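You operate a simulated robot arm through the tools that you are given. There is no shell and no other tool.

You are at the controls of a simulated robot arm. One attempt, no reset.

JOB
Join hairpins 56, 75, 95, 27 in turn with bends and stand the OUTLET header block in the last end.
Fine: the run starts at the INLET header block; each bend is pushed right home and none is pulled out again; spare bends stay in the rack.

It is judged by the outcome, as a careful person would: the job done as asked, and still so three seconds after it is handed in. It fails if anything else is knocked over, pushed out of place, dropped, spilled or broken.

ROBOT AND FRAMES
A 6-joint arm with a two-finger parallel gripper, fixed in place. Base frame: the origin is at the foot of the arm, x ahead of it, y to its left, z up. Units: mm, rad, N and s.
Its first joint turns from -2.897 to 2.897 rad. Payload 3.91 kg.
Tool frame: the origin (TCP) lies between the finger pads and is the grasp point; the fingertips stand 30 mm ahead of it; z points along the fingers, y is the line along which they close. Largest opening 110 mm; finger width 20, thickness 10; the body of the gripper, 48 by 112 mm, starts 55 mm behind the TCP.
Orientation is that of the tool frame in the base frame, as a unit quaternion [x, y, z, w]. With the fingers straight down and closing along the base's y, the tool's x points along the base's -x, its y along +y and its z along -z.

CONTROLS
- The arm moves only by the tool apply_moves. Its argument "deltas" is text: rows parted by semicolons, each of 7 numbers parted by spaces: the shift along the tool's x, y, z in mm, then the turn, a rotation vector about the tool's x, y, z in rad, then the closure, from 0 (fully open) to 1 (shut). In form: dx dy dz ax ay az hand; .... A call has 1 to 20 rows; each row shifts and turns the commanded pose from where the row before left it, along the tool's axes as they then stand. Each row takes 0.2 s and may step no farther than 50 mm and 0.15 rad from the row before; otherwise, or with a gripper value out of range, the whole call is refused. Where a pose cannot be reached the arm comes as near as it can. A force on the tool above 40 N (or 10 N above the force at the start of the call, whichever is more), or a blocked arm, ends the call early, and 0.2 s more pass. Each finger travels about 153 mm/s and halts on what it meets, pressing with about 44 N; the grip force reading is that of the motor and also rises with nothing between the fingers. The clock runs only during rows and for 0.2 s after the last one: add rows that do not move to give the fingers time. It gives the time, the measured TCP pose, the force on the tool (base axes), the opening and the grip force at its end, in the units of the frame above (readings bear some noise), with the torque about the TCP (base axes, N m) and any sound that the robot's microphone picked up, and new pictures: "pictures" is both (left out), scene, wrist or none.
- Cameras (640 x 400 px; columns grow to the right, rows downward): "scene" is fixed at [48.9, -500.5, 1476.6]; the picture's right is [-0.35, -0.94, 0.00], its down [-0.79, 0.30, -0.53] and it looks along [0.50, -0.19, -0.85] (base axes); focal length 235 px, centre (320, 200). "wrist" rides on the gripper at [72, 17, -103] in the tool frame; the picture's right is [-0.23, 0.97, 0.00], its down [-0.76, -0.18, -0.62] and it looks along [-0.61, -0.14, 0.78] (tool axes); focal length 222 px, centre (320, 200). There is no depth. A picture from a camera that has moved, and an enlarged one, comes with that camera's place and axes in the base frame and with its lens.
- close_up(camera, box): a new picture of the part [left, top, right, bottom] of that camera's present view, enlarged. No time passes.
- close_job(): hands the job in; it is judged then, once.

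Places have to be worked out from the pictures, the camera data and where the tool is seen. Open the gripper and draw the arm clear of the work before you hand the job in, unless the task says otherwise.

The tools are called after "Emit:" by a JSON object that holds its "api" and its "payload". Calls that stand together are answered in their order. apply_moves: Moves the arm, as the interface text tells. Its arguments: {"type":"object","properties":{"deltas":{"type":"string"},"pictures":{"type":"string","enum":["both","scene","wrist","none"]}},"required":["deltas"]} The other tools are called the same way: close_up (camera, box) takes an enlarged picture of a part of a camera's view; close_job () hands the job in.

At the start:

```text
clock: 0.0
position: [329.4, -518.2, 1235.5]
orientation: [-0.001, 1.0, -0.001, -0.001]
ft_force: [0.0, -0.1, 0.4]
wrist_torque: [-0.01, -0.04, 0.01]
width: 110.3
grip_force: 0.1
```

scene: 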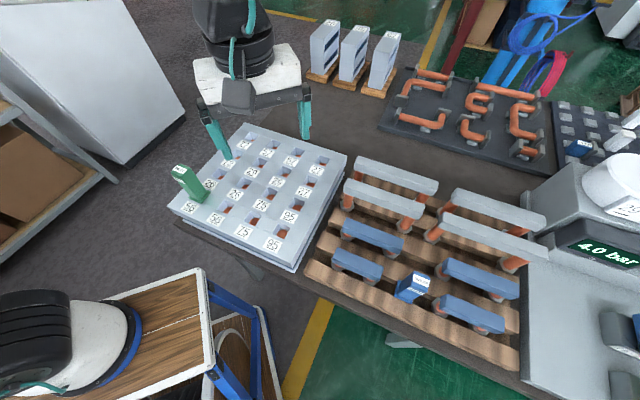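
wrist: 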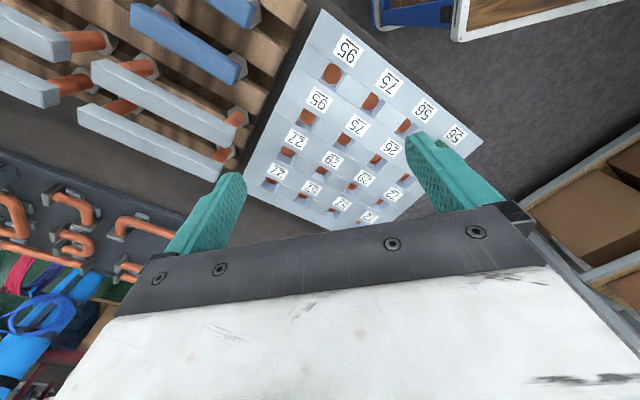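

I'll look closely at the plate, the rack and the header blocks before moving.

Emit:
{"api": "close_up", "payload": {"camera": "scene", "box": [160, 110, 360, 280]}}

Emit:
{"api": "close_up", "payload": {"camera": "scene", "box": [300, 140, 560, 370]}}

Emit:
{"api": "close_up", "payload": {"camera": "wrist", "box": [230, 0, 490, 250]}}

Emit:
{"api": "close_up", "payload": {"camera": "scene", "box": [290, 0, 640, 180]}}

```text
2.35 times, centred on (260, 195) of scene
camera zoom: at [48.9, -500.5, 1476.6], right [-0.35, -0.94, 0.0], down [-0.79, 0.3, -0.53], along [0.5, -0.19, -0.85], focal length 554 px, centre (461, 212)
```

zoom: 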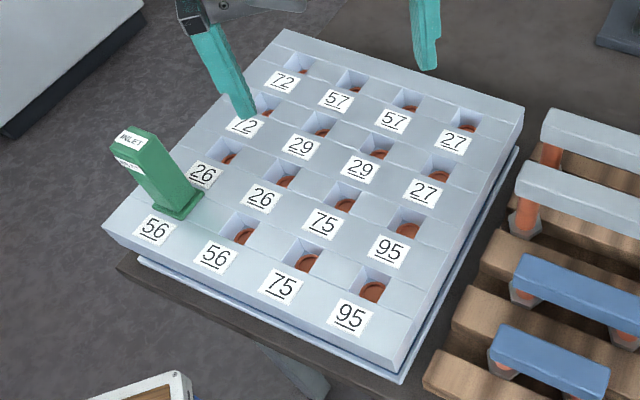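

```text
1.74 times, centred on (430, 255) of scene
camera zoom: at [48.9, -500.5, 1476.6], right [-0.35, -0.94, 0.0], down [-0.79, 0.3, -0.53], along [0.5, -0.19, -0.85], focal length 409 px, centre (129, 104)
```

zoom: 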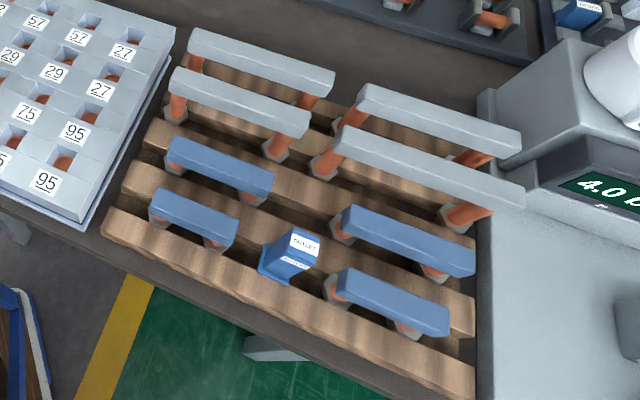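

```text
1.60 times, centred on (360, 125) of wrist
camera zoom: at [256.3, -500.7, 1338.8], right [0.23, 0.97, 0.0], down [0.76, -0.18, 0.62], along [0.61, -0.14, -0.78], focal length 355 px, centre (256, 320)
```

zoom: 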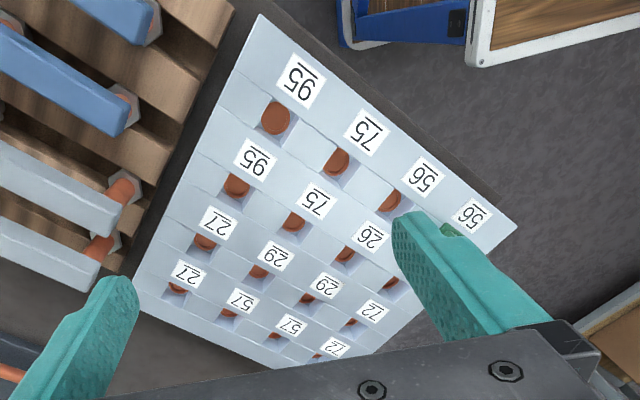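

```text
1.83 times, centred on (465, 90) of scene
camera zoom: at [48.9, -500.5, 1476.6], right [-0.35, -0.94, 0.0], down [-0.79, 0.3, -0.53], along [0.5, -0.19, -0.85], focal length 430 px, centre (55, 401)
```

zoom: 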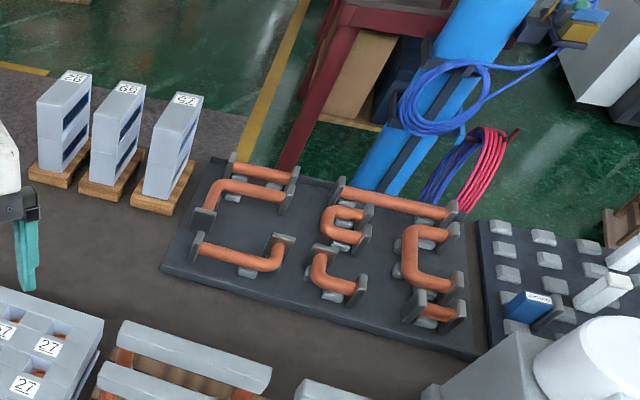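

The plate lies turned by about 45°, with a pitch of about 88 mm and its top near z≈910. INLET stands in the first 56, so the run leaves from the second 56. To measure the bends I'll first move the camera over the rack, keeping the height.

Emit:
{"api": "apply_moves", "payload": {"deltas": "39 -28.2 0 0 0 0 0; 39 -28.2 0 0 0 0 0; 39 -28.2 0 0 0 0 0; 39 -28.2 0 0 0 0 0; 39 -28.2 0 0 0 0 0; 39 -28.2 0 0 0 0 0; 39 -28.2 0 0 0 0 0; 39 -28.2 0 0 0 0 0; 39 -28.2 0 0 0 0 0; 39 -28.2 0 0 0 0 0; 0 0 0 0 0 0 0; 0 0 0 0 0 0 0"}}

```text
clock: 2.6
position: [-28.1, -751.6, 1212.2]
orientation: [-0.001, 1.0, -0.001, -0.001]
ft_force: [0.2, -0.6, 0.2]
wrist_torque: [-0.03, 0.01, -0.01]
width: 110.0
grip_force: 0.0
out of reach, approached as far as the arm can: row 9, 10
camera wrist: at [-100.6, -733.7, 1315.3], right [0.23, 0.97, 0.0], down [0.76, -0.18, 0.62], along [0.61, -0.14, -0.78], focal length 222 px, centre (320, 200)
```

scene: 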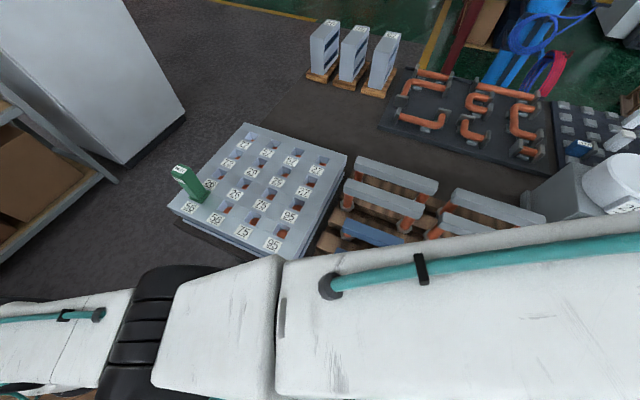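
wrist: 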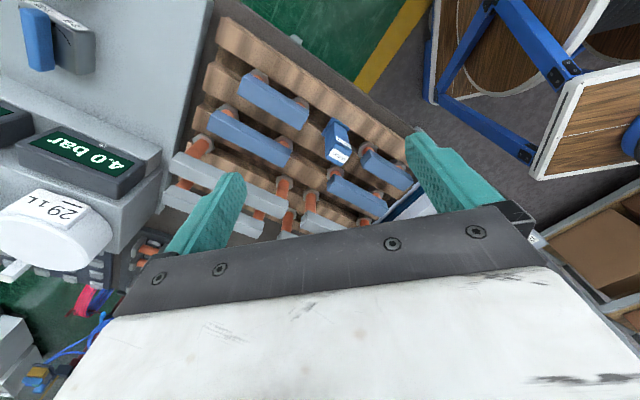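

The rack can be seen from here. I'll enlarge this view to measure the bends.

Emit:
{"api": "close_up", "payload": {"camera": "wrist", "box": [150, 10, 430, 240]}}

Emit:
{"api": "close_up", "payload": {"camera": "wrist", "box": [200, 60, 320, 150]}}

Emit:
{"api": "close_up", "payload": {"camera": "wrist", "box": [300, 110, 430, 230]}}

```text
1.74 times, centred on (290, 125) of wrist
camera zoom: at [-100.6, -733.7, 1315.3], right [0.23, 0.97, 0.0], down [0.76, -0.18, 0.62], along [0.61, -0.14, -0.78], focal length 386 px, centre (372, 330)
```

zoom: 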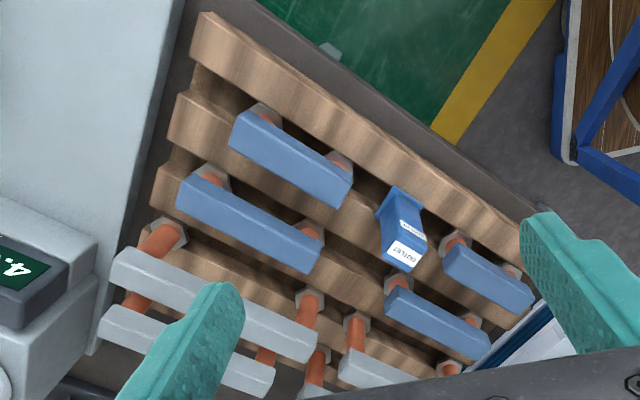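

```text
4.44 times, centred on (260, 105) of wrist
camera zoom: at [-100.6, -733.7, 1315.3], right [0.23, 0.97, 0.0], down [0.76, -0.18, 0.62], along [0.61, -0.14, -0.78], focal length 987 px, centre (587, 622)
```

zoom: 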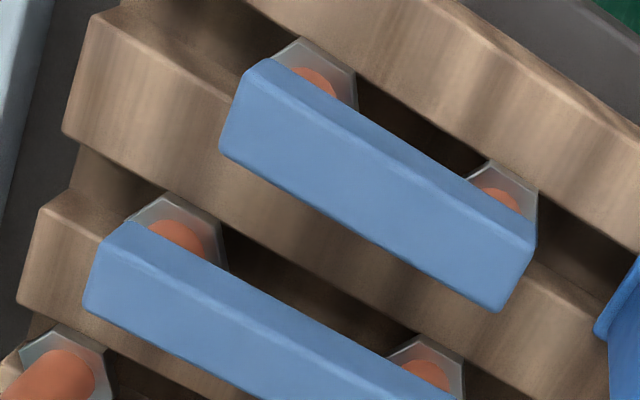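

```text
3.33 times, centred on (365, 170) of wrist
camera zoom: at [-100.6, -733.7, 1315.3], right [0.23, 0.97, 0.0], down [0.76, -0.18, 0.62], along [0.61, -0.14, -0.78], focal length 740 px, centre (170, 300)
```

zoom: 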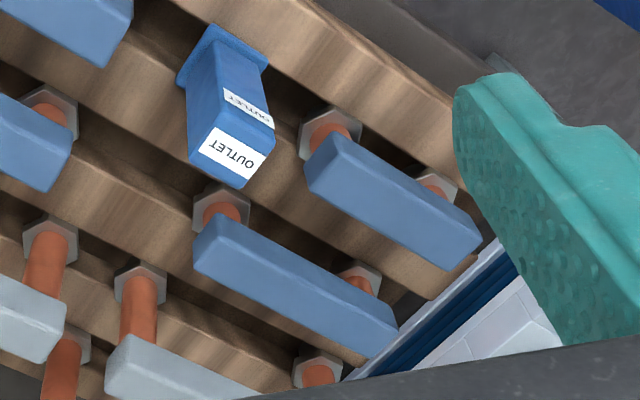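

The feet are spaced about 88 mm on two of the blue bends and about 124 mm (one diagonal) on the other two. The tall white ones look like 176 mm or more. Next I'll check the labels and their underlines with care, since 56 upside down reads 95.

Emit:
{"api": "close_up", "payload": {"camera": "scene", "box": [165, 160, 265, 250]}}

Emit:
{"api": "close_up", "payload": {"camera": "scene", "box": [215, 170, 315, 260]}}

Emit:
{"api": "close_up", "payload": {"camera": "scene", "box": [230, 125, 350, 215]}}

```text
4.44 times, centred on (215, 205) of scene
camera zoom: at [48.9, -500.5, 1476.6], right [-0.35, -0.94, 0.0], down [-0.79, 0.3, -0.53], along [0.5, -0.19, -0.85], focal length 1046 px, centre (787, 178)
```

zoom: 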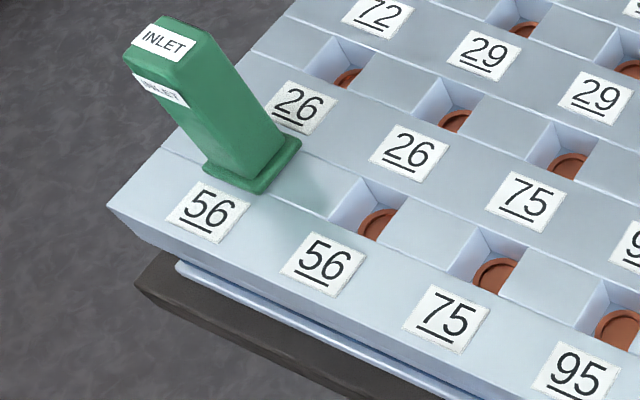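

```text
4.44 times, centred on (265, 215) of scene
camera zoom: at [48.9, -500.5, 1476.6], right [-0.35, -0.94, 0.0], down [-0.79, 0.3, -0.53], along [0.5, -0.19, -0.85], focal length 1046 px, centre (564, 133)
```

zoom: 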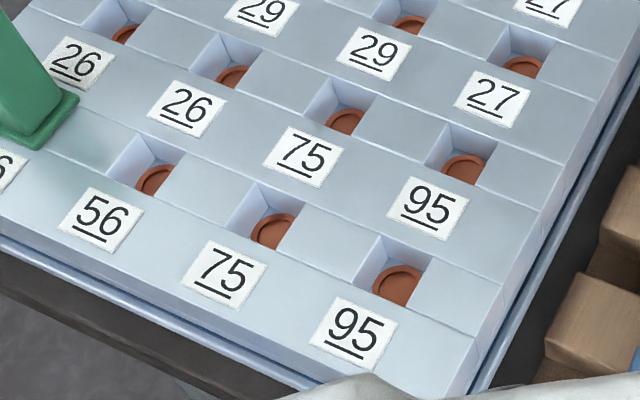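

```text
4.44 times, centred on (290, 170) of scene
camera zoom: at [48.9, -500.5, 1476.6], right [-0.35, -0.94, 0.0], down [-0.79, 0.3, -0.53], along [0.5, -0.19, -0.85], focal length 1046 px, centre (453, 333)
```

zoom: 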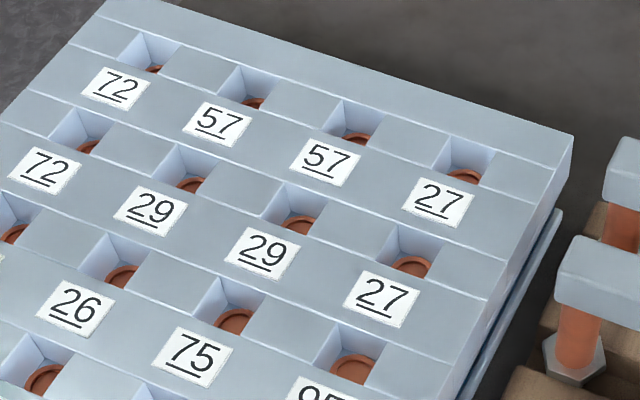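

The labels are confirmed: front row 56(INLET), 56, 75, 95; second row 26, 26, 75, 95; column 4 then runs 27, 27. My plan is an 88 mm bend 56→75 in the front row, a 124 mm diagonal 75 (second row)→95 (front), an 88 mm bend 95 (second row)→27 (third), and OUTLET in the last 27. I'll move back toward the short blue bend nearest the plate.

Emit:
{"api": "apply_moves", "payload": {"deltas": "-40 25 12 0 0 0 0; -40 25 12 0 0 0 0; -40 25 12 0 0 0 0; -40 25 12 0 0 0 0; -40 25 12 0 0 0 0; 0 0 0 0 0 0 0", "pictures": "none"}}

```text
clock: 4.0
position: [172.0, -626.3, 1152.3]
orientation: [-0.001, 1.0, 0.0, 0.0]
ft_force: [-0.6, -0.5, -0.1]
wrist_torque: [-0.01, 0.0, 0.02]
width: 110.2
grip_force: 0.0
```

The commanded pose follows the pose actually reached. Now I'll turn the tool by 45° so the fingers close across the bars.

Emit:
{"api": "apply_moves", "payload": {"deltas": "0 0 0 0 0 -0.131 0; 0 0 0 0 0 -0.131 0; 0 0 0 0 0 -0.131 0; 0 0 0 0 0 -0.131 0; 0 0 0 0 0 -0.131 0; 0 0 0 0 0 -0.130398 0; 0 0 0 0 0 0 0; 0 0 0 0 0 0 0"}}

Emit:
{"api": "close_up", "payload": {"camera": "wrist", "box": [200, 0, 440, 200]}}

```text
clock: 5.8
position: [170.6, -626.2, 1151.9]
orientation: [-0.383, 0.924, -0.002, 0.0]
ft_force: [0.6, 0.4, 0.0]
wrist_torque: [0.0, -0.03, -0.03]
width: 110.0
grip_force: 0.1
camera wrist: at [107.3, -664.6, 1255.1], right [-0.53, 0.85, 0.0], down [0.66, 0.42, 0.62], along [0.53, 0.33, -0.78], focal length 222 px, centre (320, 200)
```

scene: 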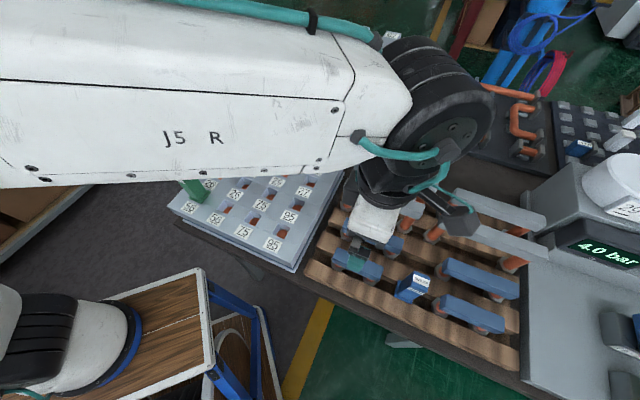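
wrist: 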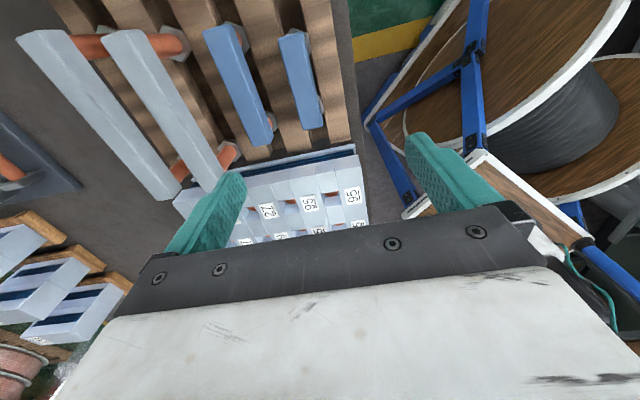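

```text
2.00 times, centred on (320, 100) of wrist
camera zoom: at [107.3, -664.6, 1255.1], right [-0.53, 0.85, 0.0], down [0.66, 0.42, 0.62], along [0.53, 0.33, -0.78], focal length 444 px, centre (320, 400)
```

zoom: 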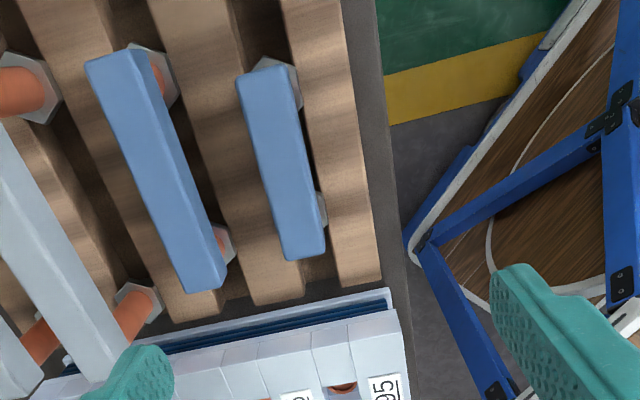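

The bars now run nearly along the view. I'll enlarge the short blue bend, the longer one and the OUTLET area to measure their edges.

Emit:
{"api": "close_up", "payload": {"camera": "wrist", "box": [240, 20, 400, 140]}}

Emit:
{"api": "close_up", "payload": {"camera": "wrist", "box": [305, 20, 385, 80]}}

Emit:
{"api": "close_up", "payload": {"camera": "wrist", "box": [305, 85, 385, 145]}}

```text
3.33 times, centred on (320, 80) of wrist
camera zoom: at [107.3, -664.6, 1255.1], right [-0.53, 0.85, 0.0], down [0.66, 0.42, 0.62], along [0.53, 0.33, -0.78], focal length 740 px, centre (320, 600)
```

zoom: 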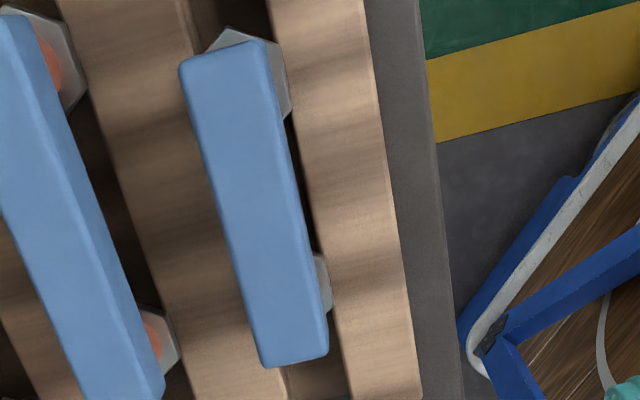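

```text
6.67 times, centred on (345, 50) of wrist
camera zoom: at [107.3, -664.6, 1255.1], right [-0.53, 0.85, 0.0], down [0.66, 0.42, 0.62], along [0.53, 0.33, -0.78], focal length 1481 px, centre (153, 1200)
```

zoom: 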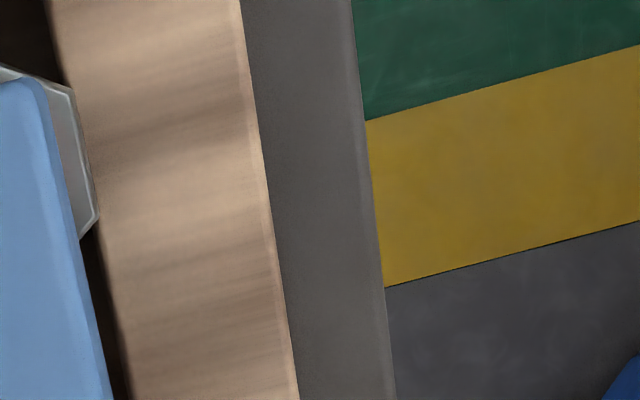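

```text
6.67 times, centred on (345, 115) of wrist
camera zoom: at [107.3, -664.6, 1255.1], right [-0.53, 0.85, 0.0], down [0.66, 0.42, 0.62], along [0.53, 0.33, -0.78], focal length 1481 px, centre (153, 767)
```

zoom: 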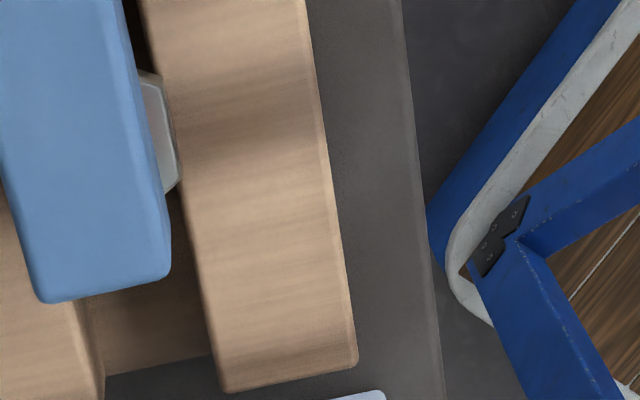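

The bar of the near short bend is centred around (186,-648) with its top at z≈888. I'll descend above it with the fingers well clear and measure again from closer.

Emit:
{"api": "apply_moves", "payload": {"deltas": "1.1 -6.5 38 0 0 0 0; 1.1 -6.5 38 0 0 0 0; 1.1 -6.5 38 0 0 0 0; 1.1 -6.3 38 0 0 0 0; 0 0 0 0 0 0 0; 0 0 0 0 0 0 0"}}

Emit:
{"api": "close_up", "payload": {"camera": "wrist", "box": [220, 20, 420, 170]}}

```text
clock: 7.2
position: [185.5, -648.3, 1000.3]
orientation: [-0.384, 0.923, -0.001, 0.0]
ft_force: [0.5, 0.9, -1.4]
wrist_torque: [-0.03, 0.0, 0.02]
width: 110.1
grip_force: 0.1
camera wrist: at [121.9, -686.6, 1103.3], right [-0.53, 0.85, 0.0], down [0.66, 0.42, 0.62], along [0.53, 0.33, -0.78], focal length 222 px, centre (320, 200)
```

scene: 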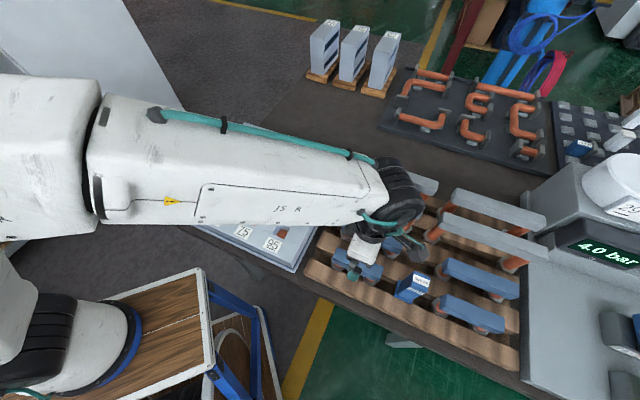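
wrist: 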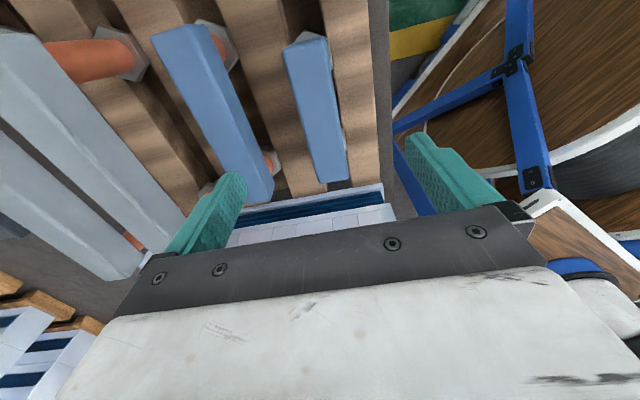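

```text
2.67 times, centred on (320, 95) of wrist
camera zoom: at [121.9, -686.6, 1103.3], right [-0.53, 0.85, 0.0], down [0.66, 0.42, 0.62], along [0.53, 0.33, -0.78], focal length 592 px, centre (320, 480)
```

zoom: 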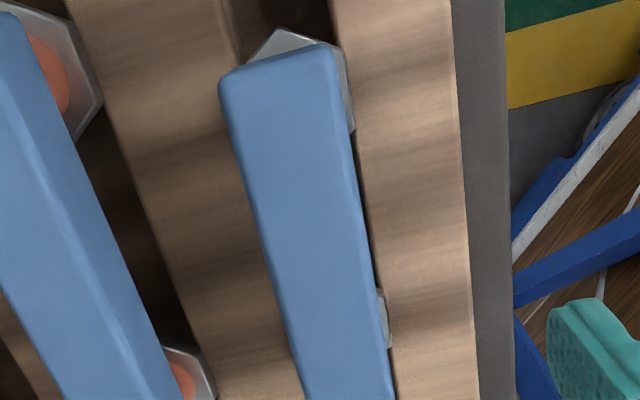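

I'll enlarge the bar's far end so I can fix its length and height.

Emit:
{"api": "close_up", "payload": {"camera": "wrist", "box": [270, 120, 390, 210]}}

Emit:
{"api": "close_up", "payload": {"camera": "wrist", "box": [270, 10, 390, 100]}}

```text
4.44 times, centred on (330, 165) of wrist
camera zoom: at [121.9, -686.6, 1103.3], right [-0.53, 0.85, 0.0], down [0.66, 0.42, 0.62], along [0.53, 0.33, -0.78], focal length 987 px, centre (276, 356)
```

zoom: 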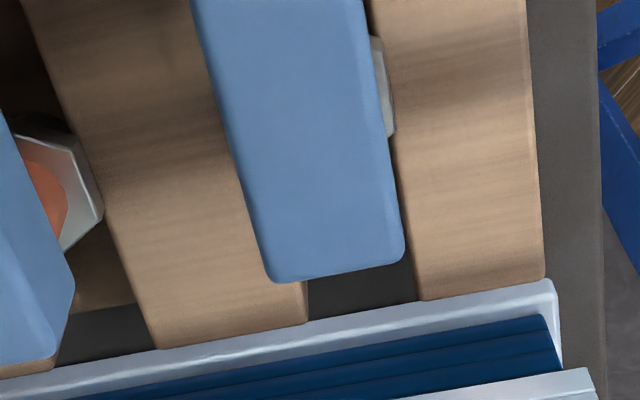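

```text
4.44 times, centred on (330, 55) of wrist
camera zoom: at [121.9, -686.6, 1103.3], right [-0.53, 0.85, 0.0], down [0.66, 0.42, 0.62], along [0.53, 0.33, -0.78], focal length 987 px, centre (276, 844)
```

zoom: 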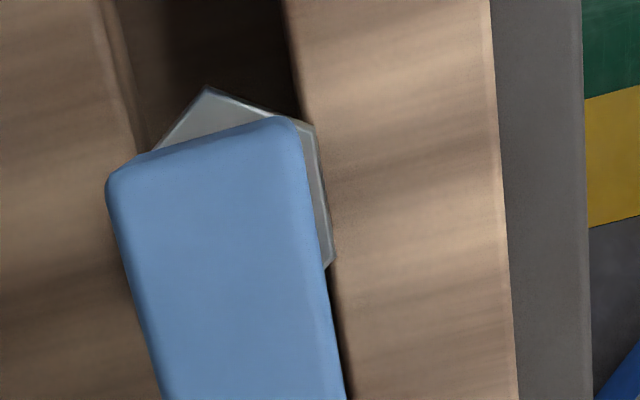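

The bar is about 122×30 mm with its top near z≈900, and the tool is almost centred over it. I'll narrow the fingers to about 70 mm and come down to z≈945 for a last measurement.

Emit:
{"api": "apply_moves", "payload": {"deltas": "0 0 0 0 0 0 0.36; 1 0.5 28 0 0 0 0.36; 1 0.5 27 0 0 0 0.36; 0 0 0 0 0 0 0.36; 0 0 0 0 0 0 0.36"}}

Emit:
{"api": "close_up", "payload": {"camera": "wrist", "box": [240, 20, 420, 220]}}

Emit:
{"api": "close_up", "payload": {"camera": "scene", "box": [310, 210, 430, 310]}}

```text
clock: 8.4
position: [183.6, -648.1, 943.7]
orientation: [-0.384, 0.923, -0.002, 0.0]
ft_force: [-0.6, -0.5, 0.1]
wrist_torque: [-0.02, 0.02, -0.01]
width: 70.3
grip_force: 0.0
camera wrist: at [120.2, -687.1, 1048.2], right [-0.53, 0.85, 0.0], down [0.66, 0.41, 0.62], along [0.53, 0.33, -0.78], focal length 222 px, centre (320, 200)
```

scene: 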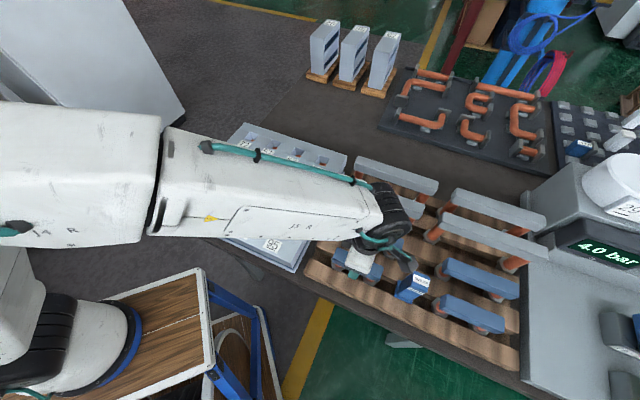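
wrist: 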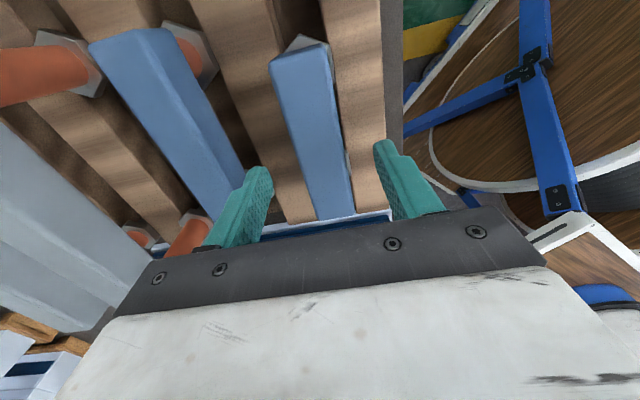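

```text
2.00 times, centred on (330, 120) of wrist
camera zoom: at [120.2, -687.1, 1048.2], right [-0.53, 0.85, 0.0], down [0.66, 0.41, 0.62], along [0.53, 0.33, -0.78], focal length 444 px, centre (300, 360)
```

zoom: 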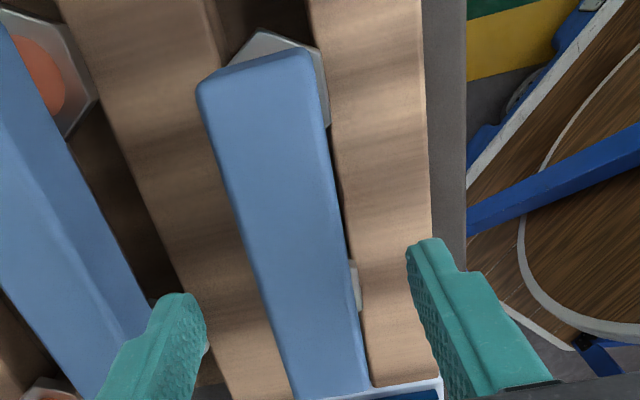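

```text
4.00 times, centred on (370, 260) of scene
camera zoom: at [48.9, -500.5, 1476.6], right [-0.35, -0.94, 0.0], down [-0.79, 0.3, -0.53], along [0.5, -0.19, -0.85], focal length 941 px, centre (120, -40)
```

zoom: 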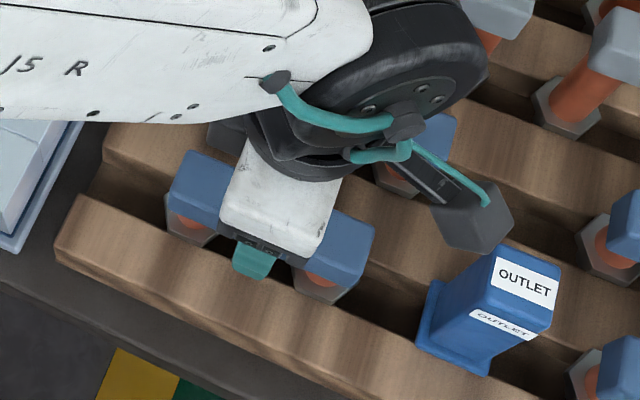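

The slat tops are at z≈839.5, the bar top at ≈898, and the bar centre lies under the tool. Before gripping I want exact well positions and plate height, so I'll go up and look at the plate with the same tool orientation.

Emit:
{"api": "apply_moves", "payload": {"deltas": "0 0 -47 0 0 0 0.36; 0 0 -47 0 0 0 0.36; 0 0 -47 0 0 0 0.36; -45 -5 0 0 0 0 0.36; -45 -5 0 0 0 0 0.36; -45 -5 0 0 0 0 0.36; -45 -5 0 0 0 0 0.36; -45 -5 0 0 0 0 0.36; -45 -5 0 0 0 0 0.36; 0 0 0 0 0 0 0.36; 0 0 0 0 0 0 0.36"}}

Emit:
{"api": "close_up", "payload": {"camera": "wrist", "box": [180, 0, 460, 200]}}

```text
clock: 10.8
position: [393.4, -476.9, 1086.9]
orientation: [-0.384, 0.923, -0.002, 0.0]
ft_force: [0.7, 0.3, -0.6]
wrist_torque: [0.02, -0.03, -0.04]
width: 70.3
grip_force: 0.1
camera wrist: at [330.8, -515.2, 1189.9], right [-0.53, 0.85, 0.0], down [0.66, 0.41, 0.62], along [0.53, 0.33, -0.78], focal length 222 px, centre (320, 200)
```

scene: 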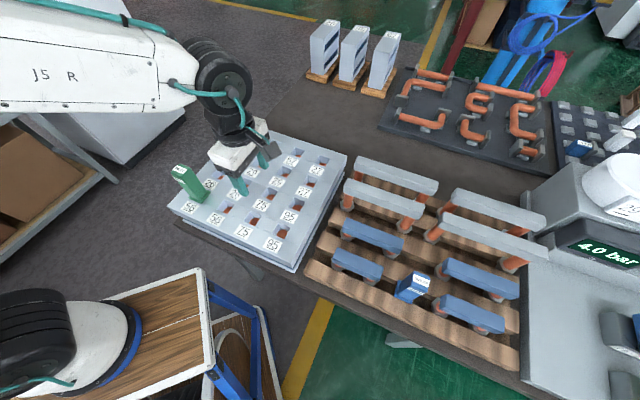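
wrist: 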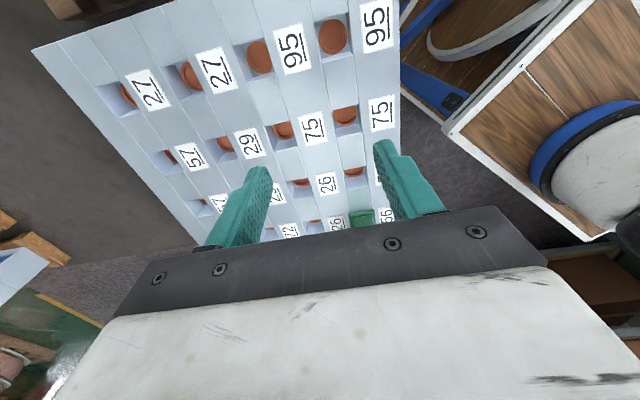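

```text
2.00 times, centred on (320, 100) of wrist
camera zoom: at [330.8, -515.2, 1189.9], right [-0.53, 0.85, 0.0], down [0.66, 0.41, 0.62], along [0.53, 0.33, -0.78], focal length 444 px, centre (320, 400)
```

zoom: 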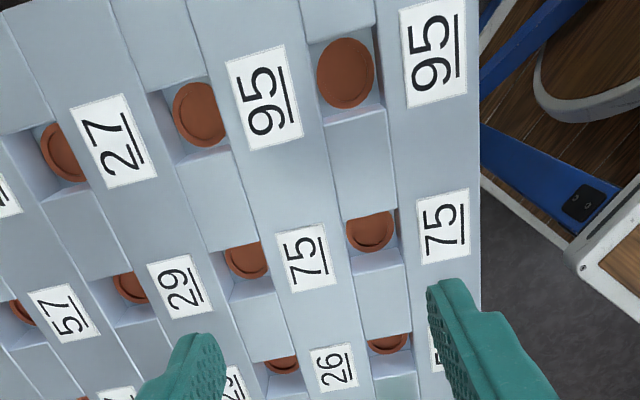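

The wells show clearly. I'll enlarge the ones I need in turn.

Emit:
{"api": "close_up", "payload": {"camera": "wrist", "box": [290, 0, 410, 90]}}

Emit:
{"api": "close_up", "payload": {"camera": "wrist", "box": [310, 80, 430, 170]}}

Emit:
{"api": "close_up", "payload": {"camera": "wrist", "box": [230, 20, 350, 160]}}

Emit:
{"api": "close_up", "payload": {"camera": "wrist", "box": [90, 40, 250, 160]}}

```text
4.44 times, centred on (350, 45) of wrist
camera zoom: at [330.8, -515.2, 1189.9], right [-0.53, 0.85, 0.0], down [0.66, 0.41, 0.62], along [0.53, 0.33, -0.78], focal length 987 px, centre (187, 889)
```

zoom: 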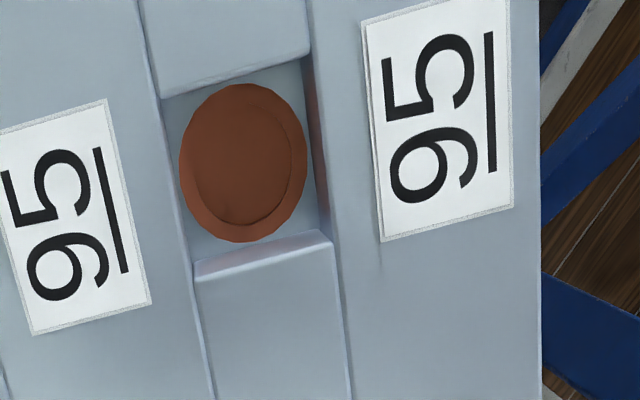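

```text
4.44 times, centred on (370, 125) of wrist
camera zoom: at [330.8, -515.2, 1189.9], right [-0.53, 0.85, 0.0], down [0.66, 0.41, 0.62], along [0.53, 0.33, -0.78], focal length 987 px, centre (98, 533)
```

zoom: 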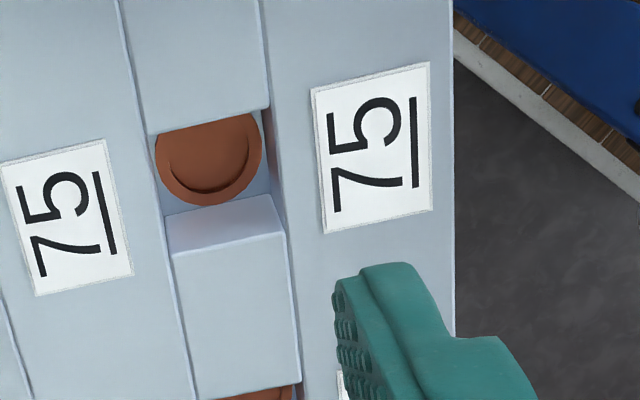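

```text
2.86 times, centred on (290, 90) of wrist
camera zoom: at [330.8, -515.2, 1189.9], right [-0.53, 0.85, 0.0], down [0.66, 0.41, 0.62], along [0.53, 0.33, -0.78], focal length 635 px, centre (406, 514)
```

zoom: 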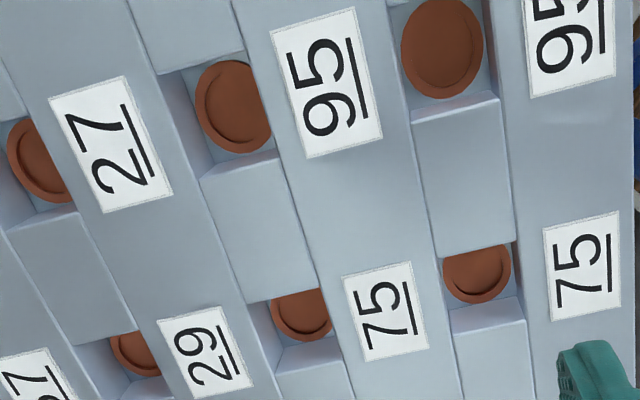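

```text
3.33 times, centred on (170, 100) of wrist
camera zoom: at [330.8, -515.2, 1189.9], right [-0.53, 0.85, 0.0], down [0.66, 0.41, 0.62], along [0.53, 0.33, -0.78], focal length 740 px, centre (820, 533)
```

zoom: 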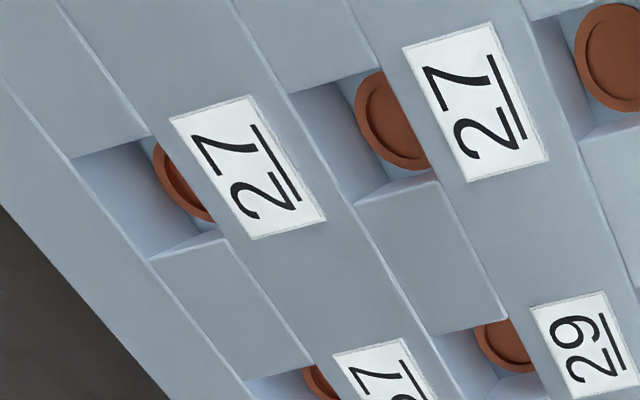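

I need depth, so I'll shift 100 mm sideways as a baseline and look at the same wells again.

Emit:
{"api": "apply_moves", "payload": {"deltas": "0 -50 0 0 0 0 0.36; 0 -50 0 0 0 0 0.36; 0 0 0 0 0 0 0.36; 0 0 0 0 0 0 0.36", "pictures": "wrist"}}

Emit:
{"api": "close_up", "payload": {"camera": "wrist", "box": [380, 0, 500, 90]}}

Emit:
{"api": "close_up", "payload": {"camera": "wrist", "box": [380, 60, 500, 150]}}

Emit:
{"api": "close_up", "payload": {"camera": "wrist", "box": [290, 10, 410, 150]}}

Emit:
{"api": "close_up", "payload": {"camera": "wrist", "box": [140, 20, 300, 140]}}

```text
clock: 11.8
position: [468.6, -550.1, 1085.9]
orientation: [-0.384, 0.923, -0.001, 0.0]
ft_force: [0.9, 0.8, -0.6]
wrist_torque: [0.03, -0.02, -0.05]
width: 70.5
grip_force: 0.1
camera wrist: at [404.2, -588.2, 1188.8], right [-0.53, 0.85, 0.0], down [0.66, 0.42, 0.62], along [0.53, 0.33, -0.78], focal length 222 px, centre (320, 200)
```

wrist: 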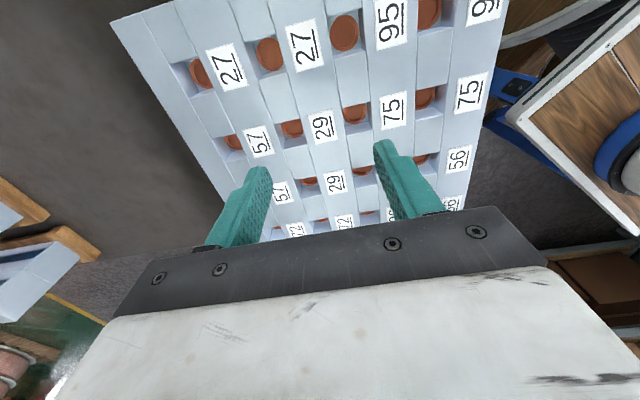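

```text
4.44 times, centred on (440, 45) of wrist
camera zoom: at [404.2, -588.2, 1188.8], right [-0.53, 0.85, 0.0], down [0.66, 0.42, 0.62], along [0.53, 0.33, -0.78], focal length 987 px, centre (-213, 889)
```

zoom: 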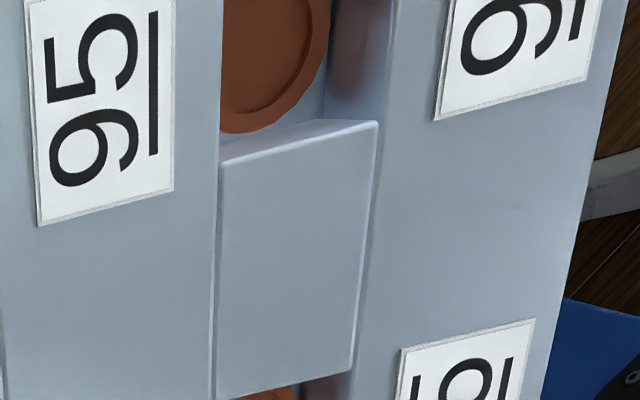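

```text
4.44 times, centred on (440, 105) of wrist
camera zoom: at [404.2, -588.2, 1188.8], right [-0.53, 0.85, 0.0], down [0.66, 0.42, 0.62], along [0.53, 0.33, -0.78], focal length 987 px, centre (-213, 622)
```

zoom: 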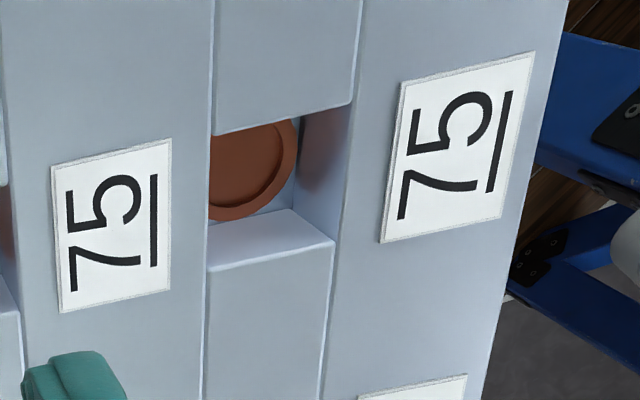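

```text
2.86 times, centred on (350, 80) of wrist
camera zoom: at [404.2, -588.2, 1188.8], right [-0.53, 0.85, 0.0], down [0.66, 0.42, 0.62], along [0.53, 0.33, -0.78], focal length 635 px, centre (234, 543)
```

zoom: 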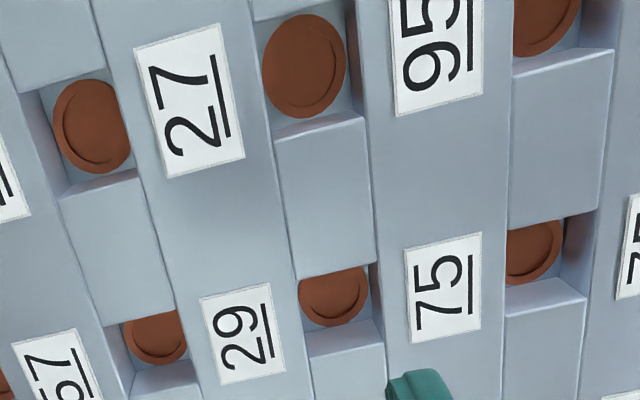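

```text
3.33 times, centred on (220, 80) of wrist
camera zoom: at [404.2, -588.2, 1188.8], right [-0.53, 0.85, 0.0], down [0.66, 0.42, 0.62], along [0.53, 0.33, -0.78], focal length 740 px, centre (653, 600)
```

zoom: 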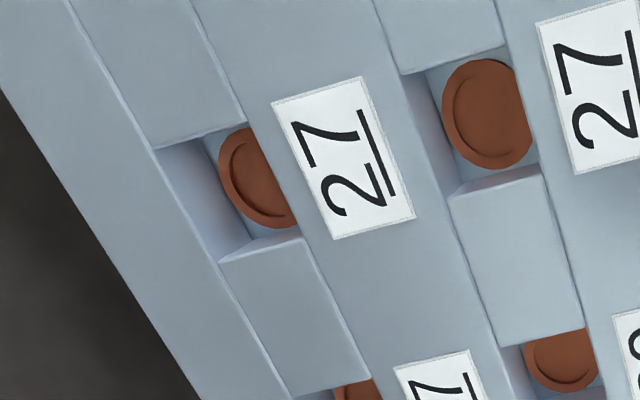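

From the two views the plate top is z≈900, the pitch 90 mm, the front row at Q≈-587 with the wells about 36 mm wide. The 41 mm hex collars will therefore rest on the plate with spigots in the wells. I'll go back above the first short bend.

Emit:
{"api": "apply_moves", "payload": {"deltas": "45 22.1 0 0 0 0 0.36; 45 22.1 0 0 0 0 0.36; 45 22.1 0 0 0 0 0.36; 45 22.1 0 0 0 0 0.36; 45 22.1 0 0 0 0 0.36; 44.9 22.2 0 0 0 0 0.36; 0 0 40 0 0 0 0.36; 0 0 40 0 0 0 0.36; 0 0 40 0 0 0 0.36; 0 0 25 0 0 0 0.36; 0 0 0 0 0 0 0.36; 0 0 0 0 0 0 0.36", "pictures": "wrist"}}

```text
refused: row 1 steps farther than a row can; nothing moved
```

The step was slightly over 50 mm, so I'll use smaller ones.

Emit:
{"api": "apply_moves", "payload": {"deltas": "38.6 19 0 0 0 0 0.36; 38.6 19 0 0 0 0 0.36; 38.6 19 0 0 0 0 0.36; 38.6 19 0 0 0 0 0.36; 38.6 19 0 0 0 0 0.36; 38.6 19 0 0 0 0 0.36; 38.3 18.7 0 0 0 0 0.36; 0 0 40 0 0 0 0.36; 0 0 40 0 0 0 0.36; 0 0 40 0 0 0 0.36; 0 0 25 0 0 0 0.36; 0 0 0 0 0 0 0.36; 0 0 0 0 0 0 0.36", "pictures": "wrist"}}

Emit:
{"api": "close_up", "payload": {"camera": "wrist", "box": [240, 20, 420, 220]}}

```text
clock: 14.6
position: [181.9, -645.7, 942.8]
orientation: [-0.383, 0.924, -0.002, -0.001]
ft_force: [0.3, 1.0, 0.1]
wrist_torque: [-0.03, 0.02, 0.05]
width: 70.5
grip_force: 0.1
camera wrist: at [117.8, -684.1, 1046.2], right [-0.53, 0.85, 0.0], down [0.66, 0.41, 0.62], along [0.53, 0.33, -0.78], focal length 222 px, centre (320, 200)
```

wrist: 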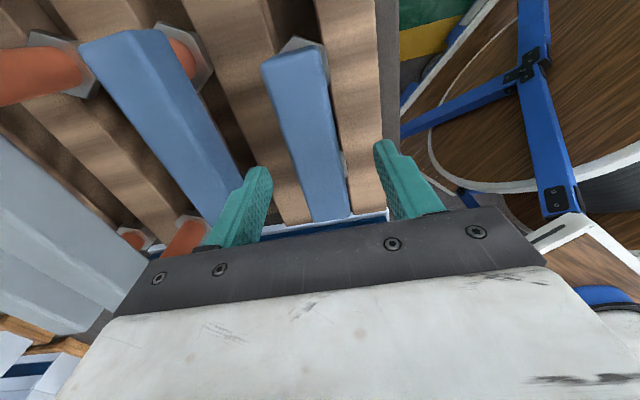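

```text
2.00 times, centred on (330, 120) of wrist
camera zoom: at [117.8, -684.1, 1046.2], right [-0.53, 0.85, 0.0], down [0.66, 0.41, 0.62], along [0.53, 0.33, -0.78], focal length 444 px, centre (300, 360)
```

zoom: 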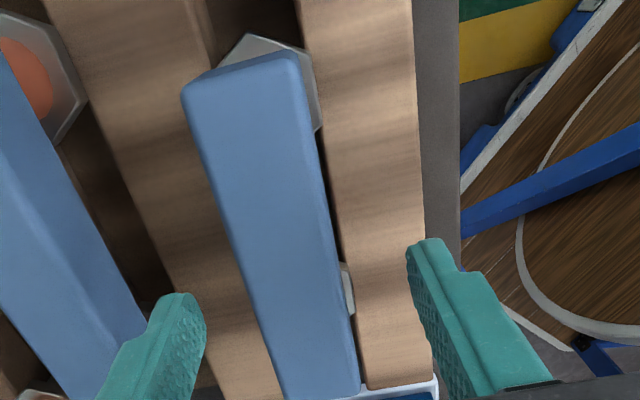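

The tool is about 1.5 mm off in the closing direction. I'll correct that, descend to grip height z≈888 and close.

Emit:
{"api": "apply_moves", "payload": {"deltas": "-0.7 -1.6 15 0 0 0 0.36; 0 0 20 0 0 0 0.36; 0 0 20 0 0 0 0.36; 0 0 0 0 0 0 0.36; 0 0 0 0 0 0 0.5; 0 0 0 0 0 0 0.6; 0 0 0 0 0 0 0.7; 0 0 0 0 0 0 0.78; 0 0 0 0 0 0 0.8; 0 0 0 0 0 0 0.8"}}

Emit:
{"api": "close_up", "payload": {"camera": "wrist", "box": [220, 20, 420, 240]}}

```text
clock: 16.8
position: [184.9, -645.3, 886.2]
orientation: [-0.383, 0.924, -0.001, -0.001]
ft_force: [1.9, -1.4, -0.4]
wrist_torque: [-0.11, 0.05, 0.11]
width: 33.7
grip_force: 43.9
camera wrist: at [120.9, -684.9, 989.5], right [-0.53, 0.85, 0.0], down [0.66, 0.42, 0.62], along [0.53, 0.33, -0.78], focal length 222 px, centre (320, 200)
```

scene: 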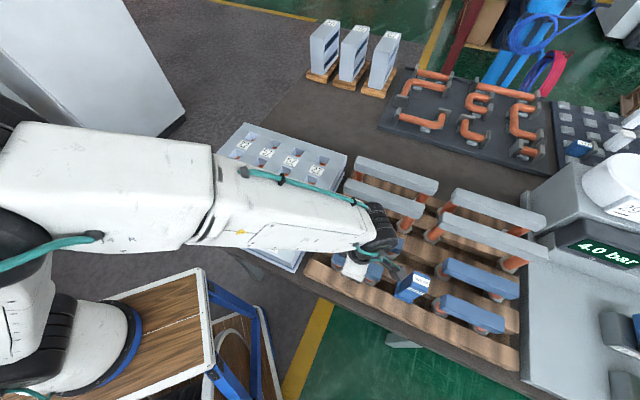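
wrist: 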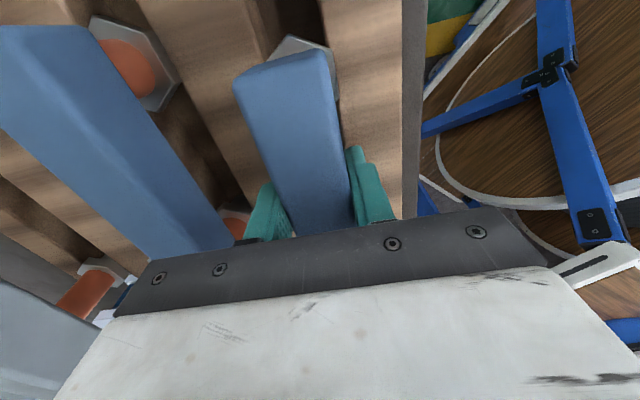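

```text
1.82 times, centred on (320, 130) of wrist
camera zoom: at [120.9, -684.9, 989.5], right [-0.53, 0.85, 0.0], down [0.66, 0.42, 0.62], along [0.53, 0.33, -0.78], focal length 404 px, centre (320, 327)
```

zoom: 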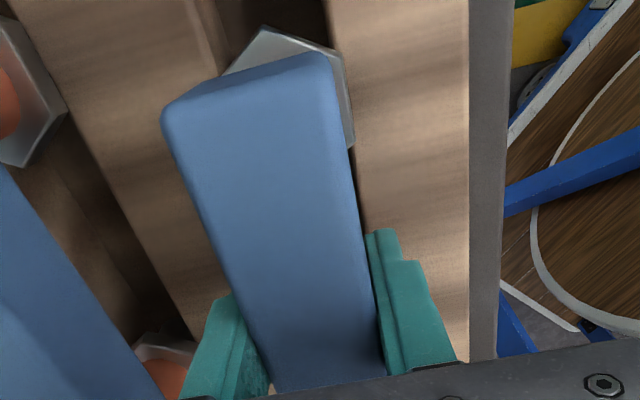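

Gripped: width 33.7 mm, force 44 N, and the bar is centred in the fingers. I'll lift straight up and check the hold.

Emit:
{"api": "apply_moves", "payload": {"deltas": "0 0 -15 0 0 0 0.85; 0 0 -25 0 0 0 0.85; 0 0 -30 0 0 0 0.85; 0 0 -40 0 0 0 0.85; 0 0 -40 0 0 0 0.85; 0 0 -30 0 0 0 0.85; 0 0 0 0 0 0 0.85; 0 0 0 0 0 0 0.85"}}

Emit:
{"api": "close_up", "payload": {"camera": "wrist", "box": [220, 20, 420, 240]}}

Emit:
{"api": "close_up", "payload": {"camera": "scene", "box": [300, 190, 440, 310]}}

```text
clock: 18.6
position: [184.4, -646.9, 1065.3]
orientation: [-0.384, 0.923, -0.001, 0.0]
ft_force: [0.8, 0.0, -1.4]
wrist_torque: [0.03, 0.0, 0.01]
width: 33.6
grip_force: 43.9
camera wrist: at [120.9, -685.2, 1167.9], right [-0.53, 0.85, 0.0], down [0.66, 0.41, 0.62], along [0.53, 0.33, -0.78], focal length 222 px, centre (320, 200)
```

scene: 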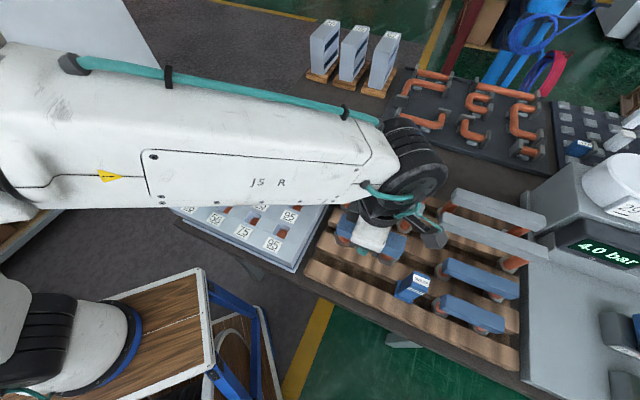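
wrist: 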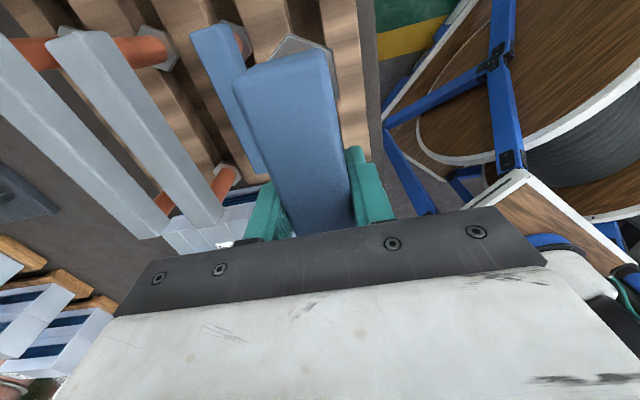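

```text
1.82 times, centred on (320, 130) of wrist
camera zoom: at [120.9, -685.2, 1167.9], right [-0.53, 0.85, 0.0], down [0.66, 0.41, 0.62], along [0.53, 0.33, -0.78], focal length 404 px, centre (320, 327)
```

zoom: 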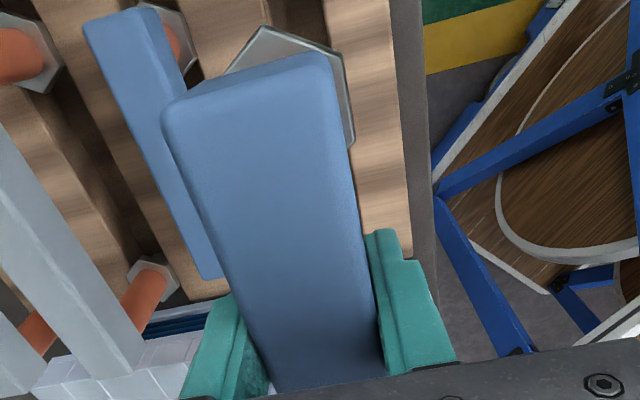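

```text
3.33 times, centred on (370, 250) of scene
camera zoom: at [48.9, -500.5, 1476.6], right [-0.35, -0.94, 0.0], down [-0.79, 0.3, -0.53], along [0.5, -0.19, -0.85], focal length 784 px, centre (153, 33)
```

zoom: 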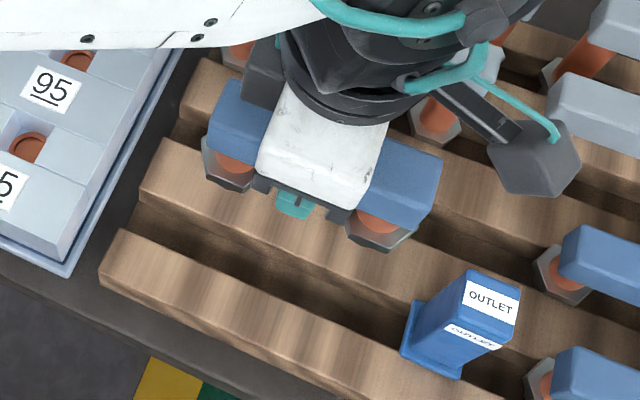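

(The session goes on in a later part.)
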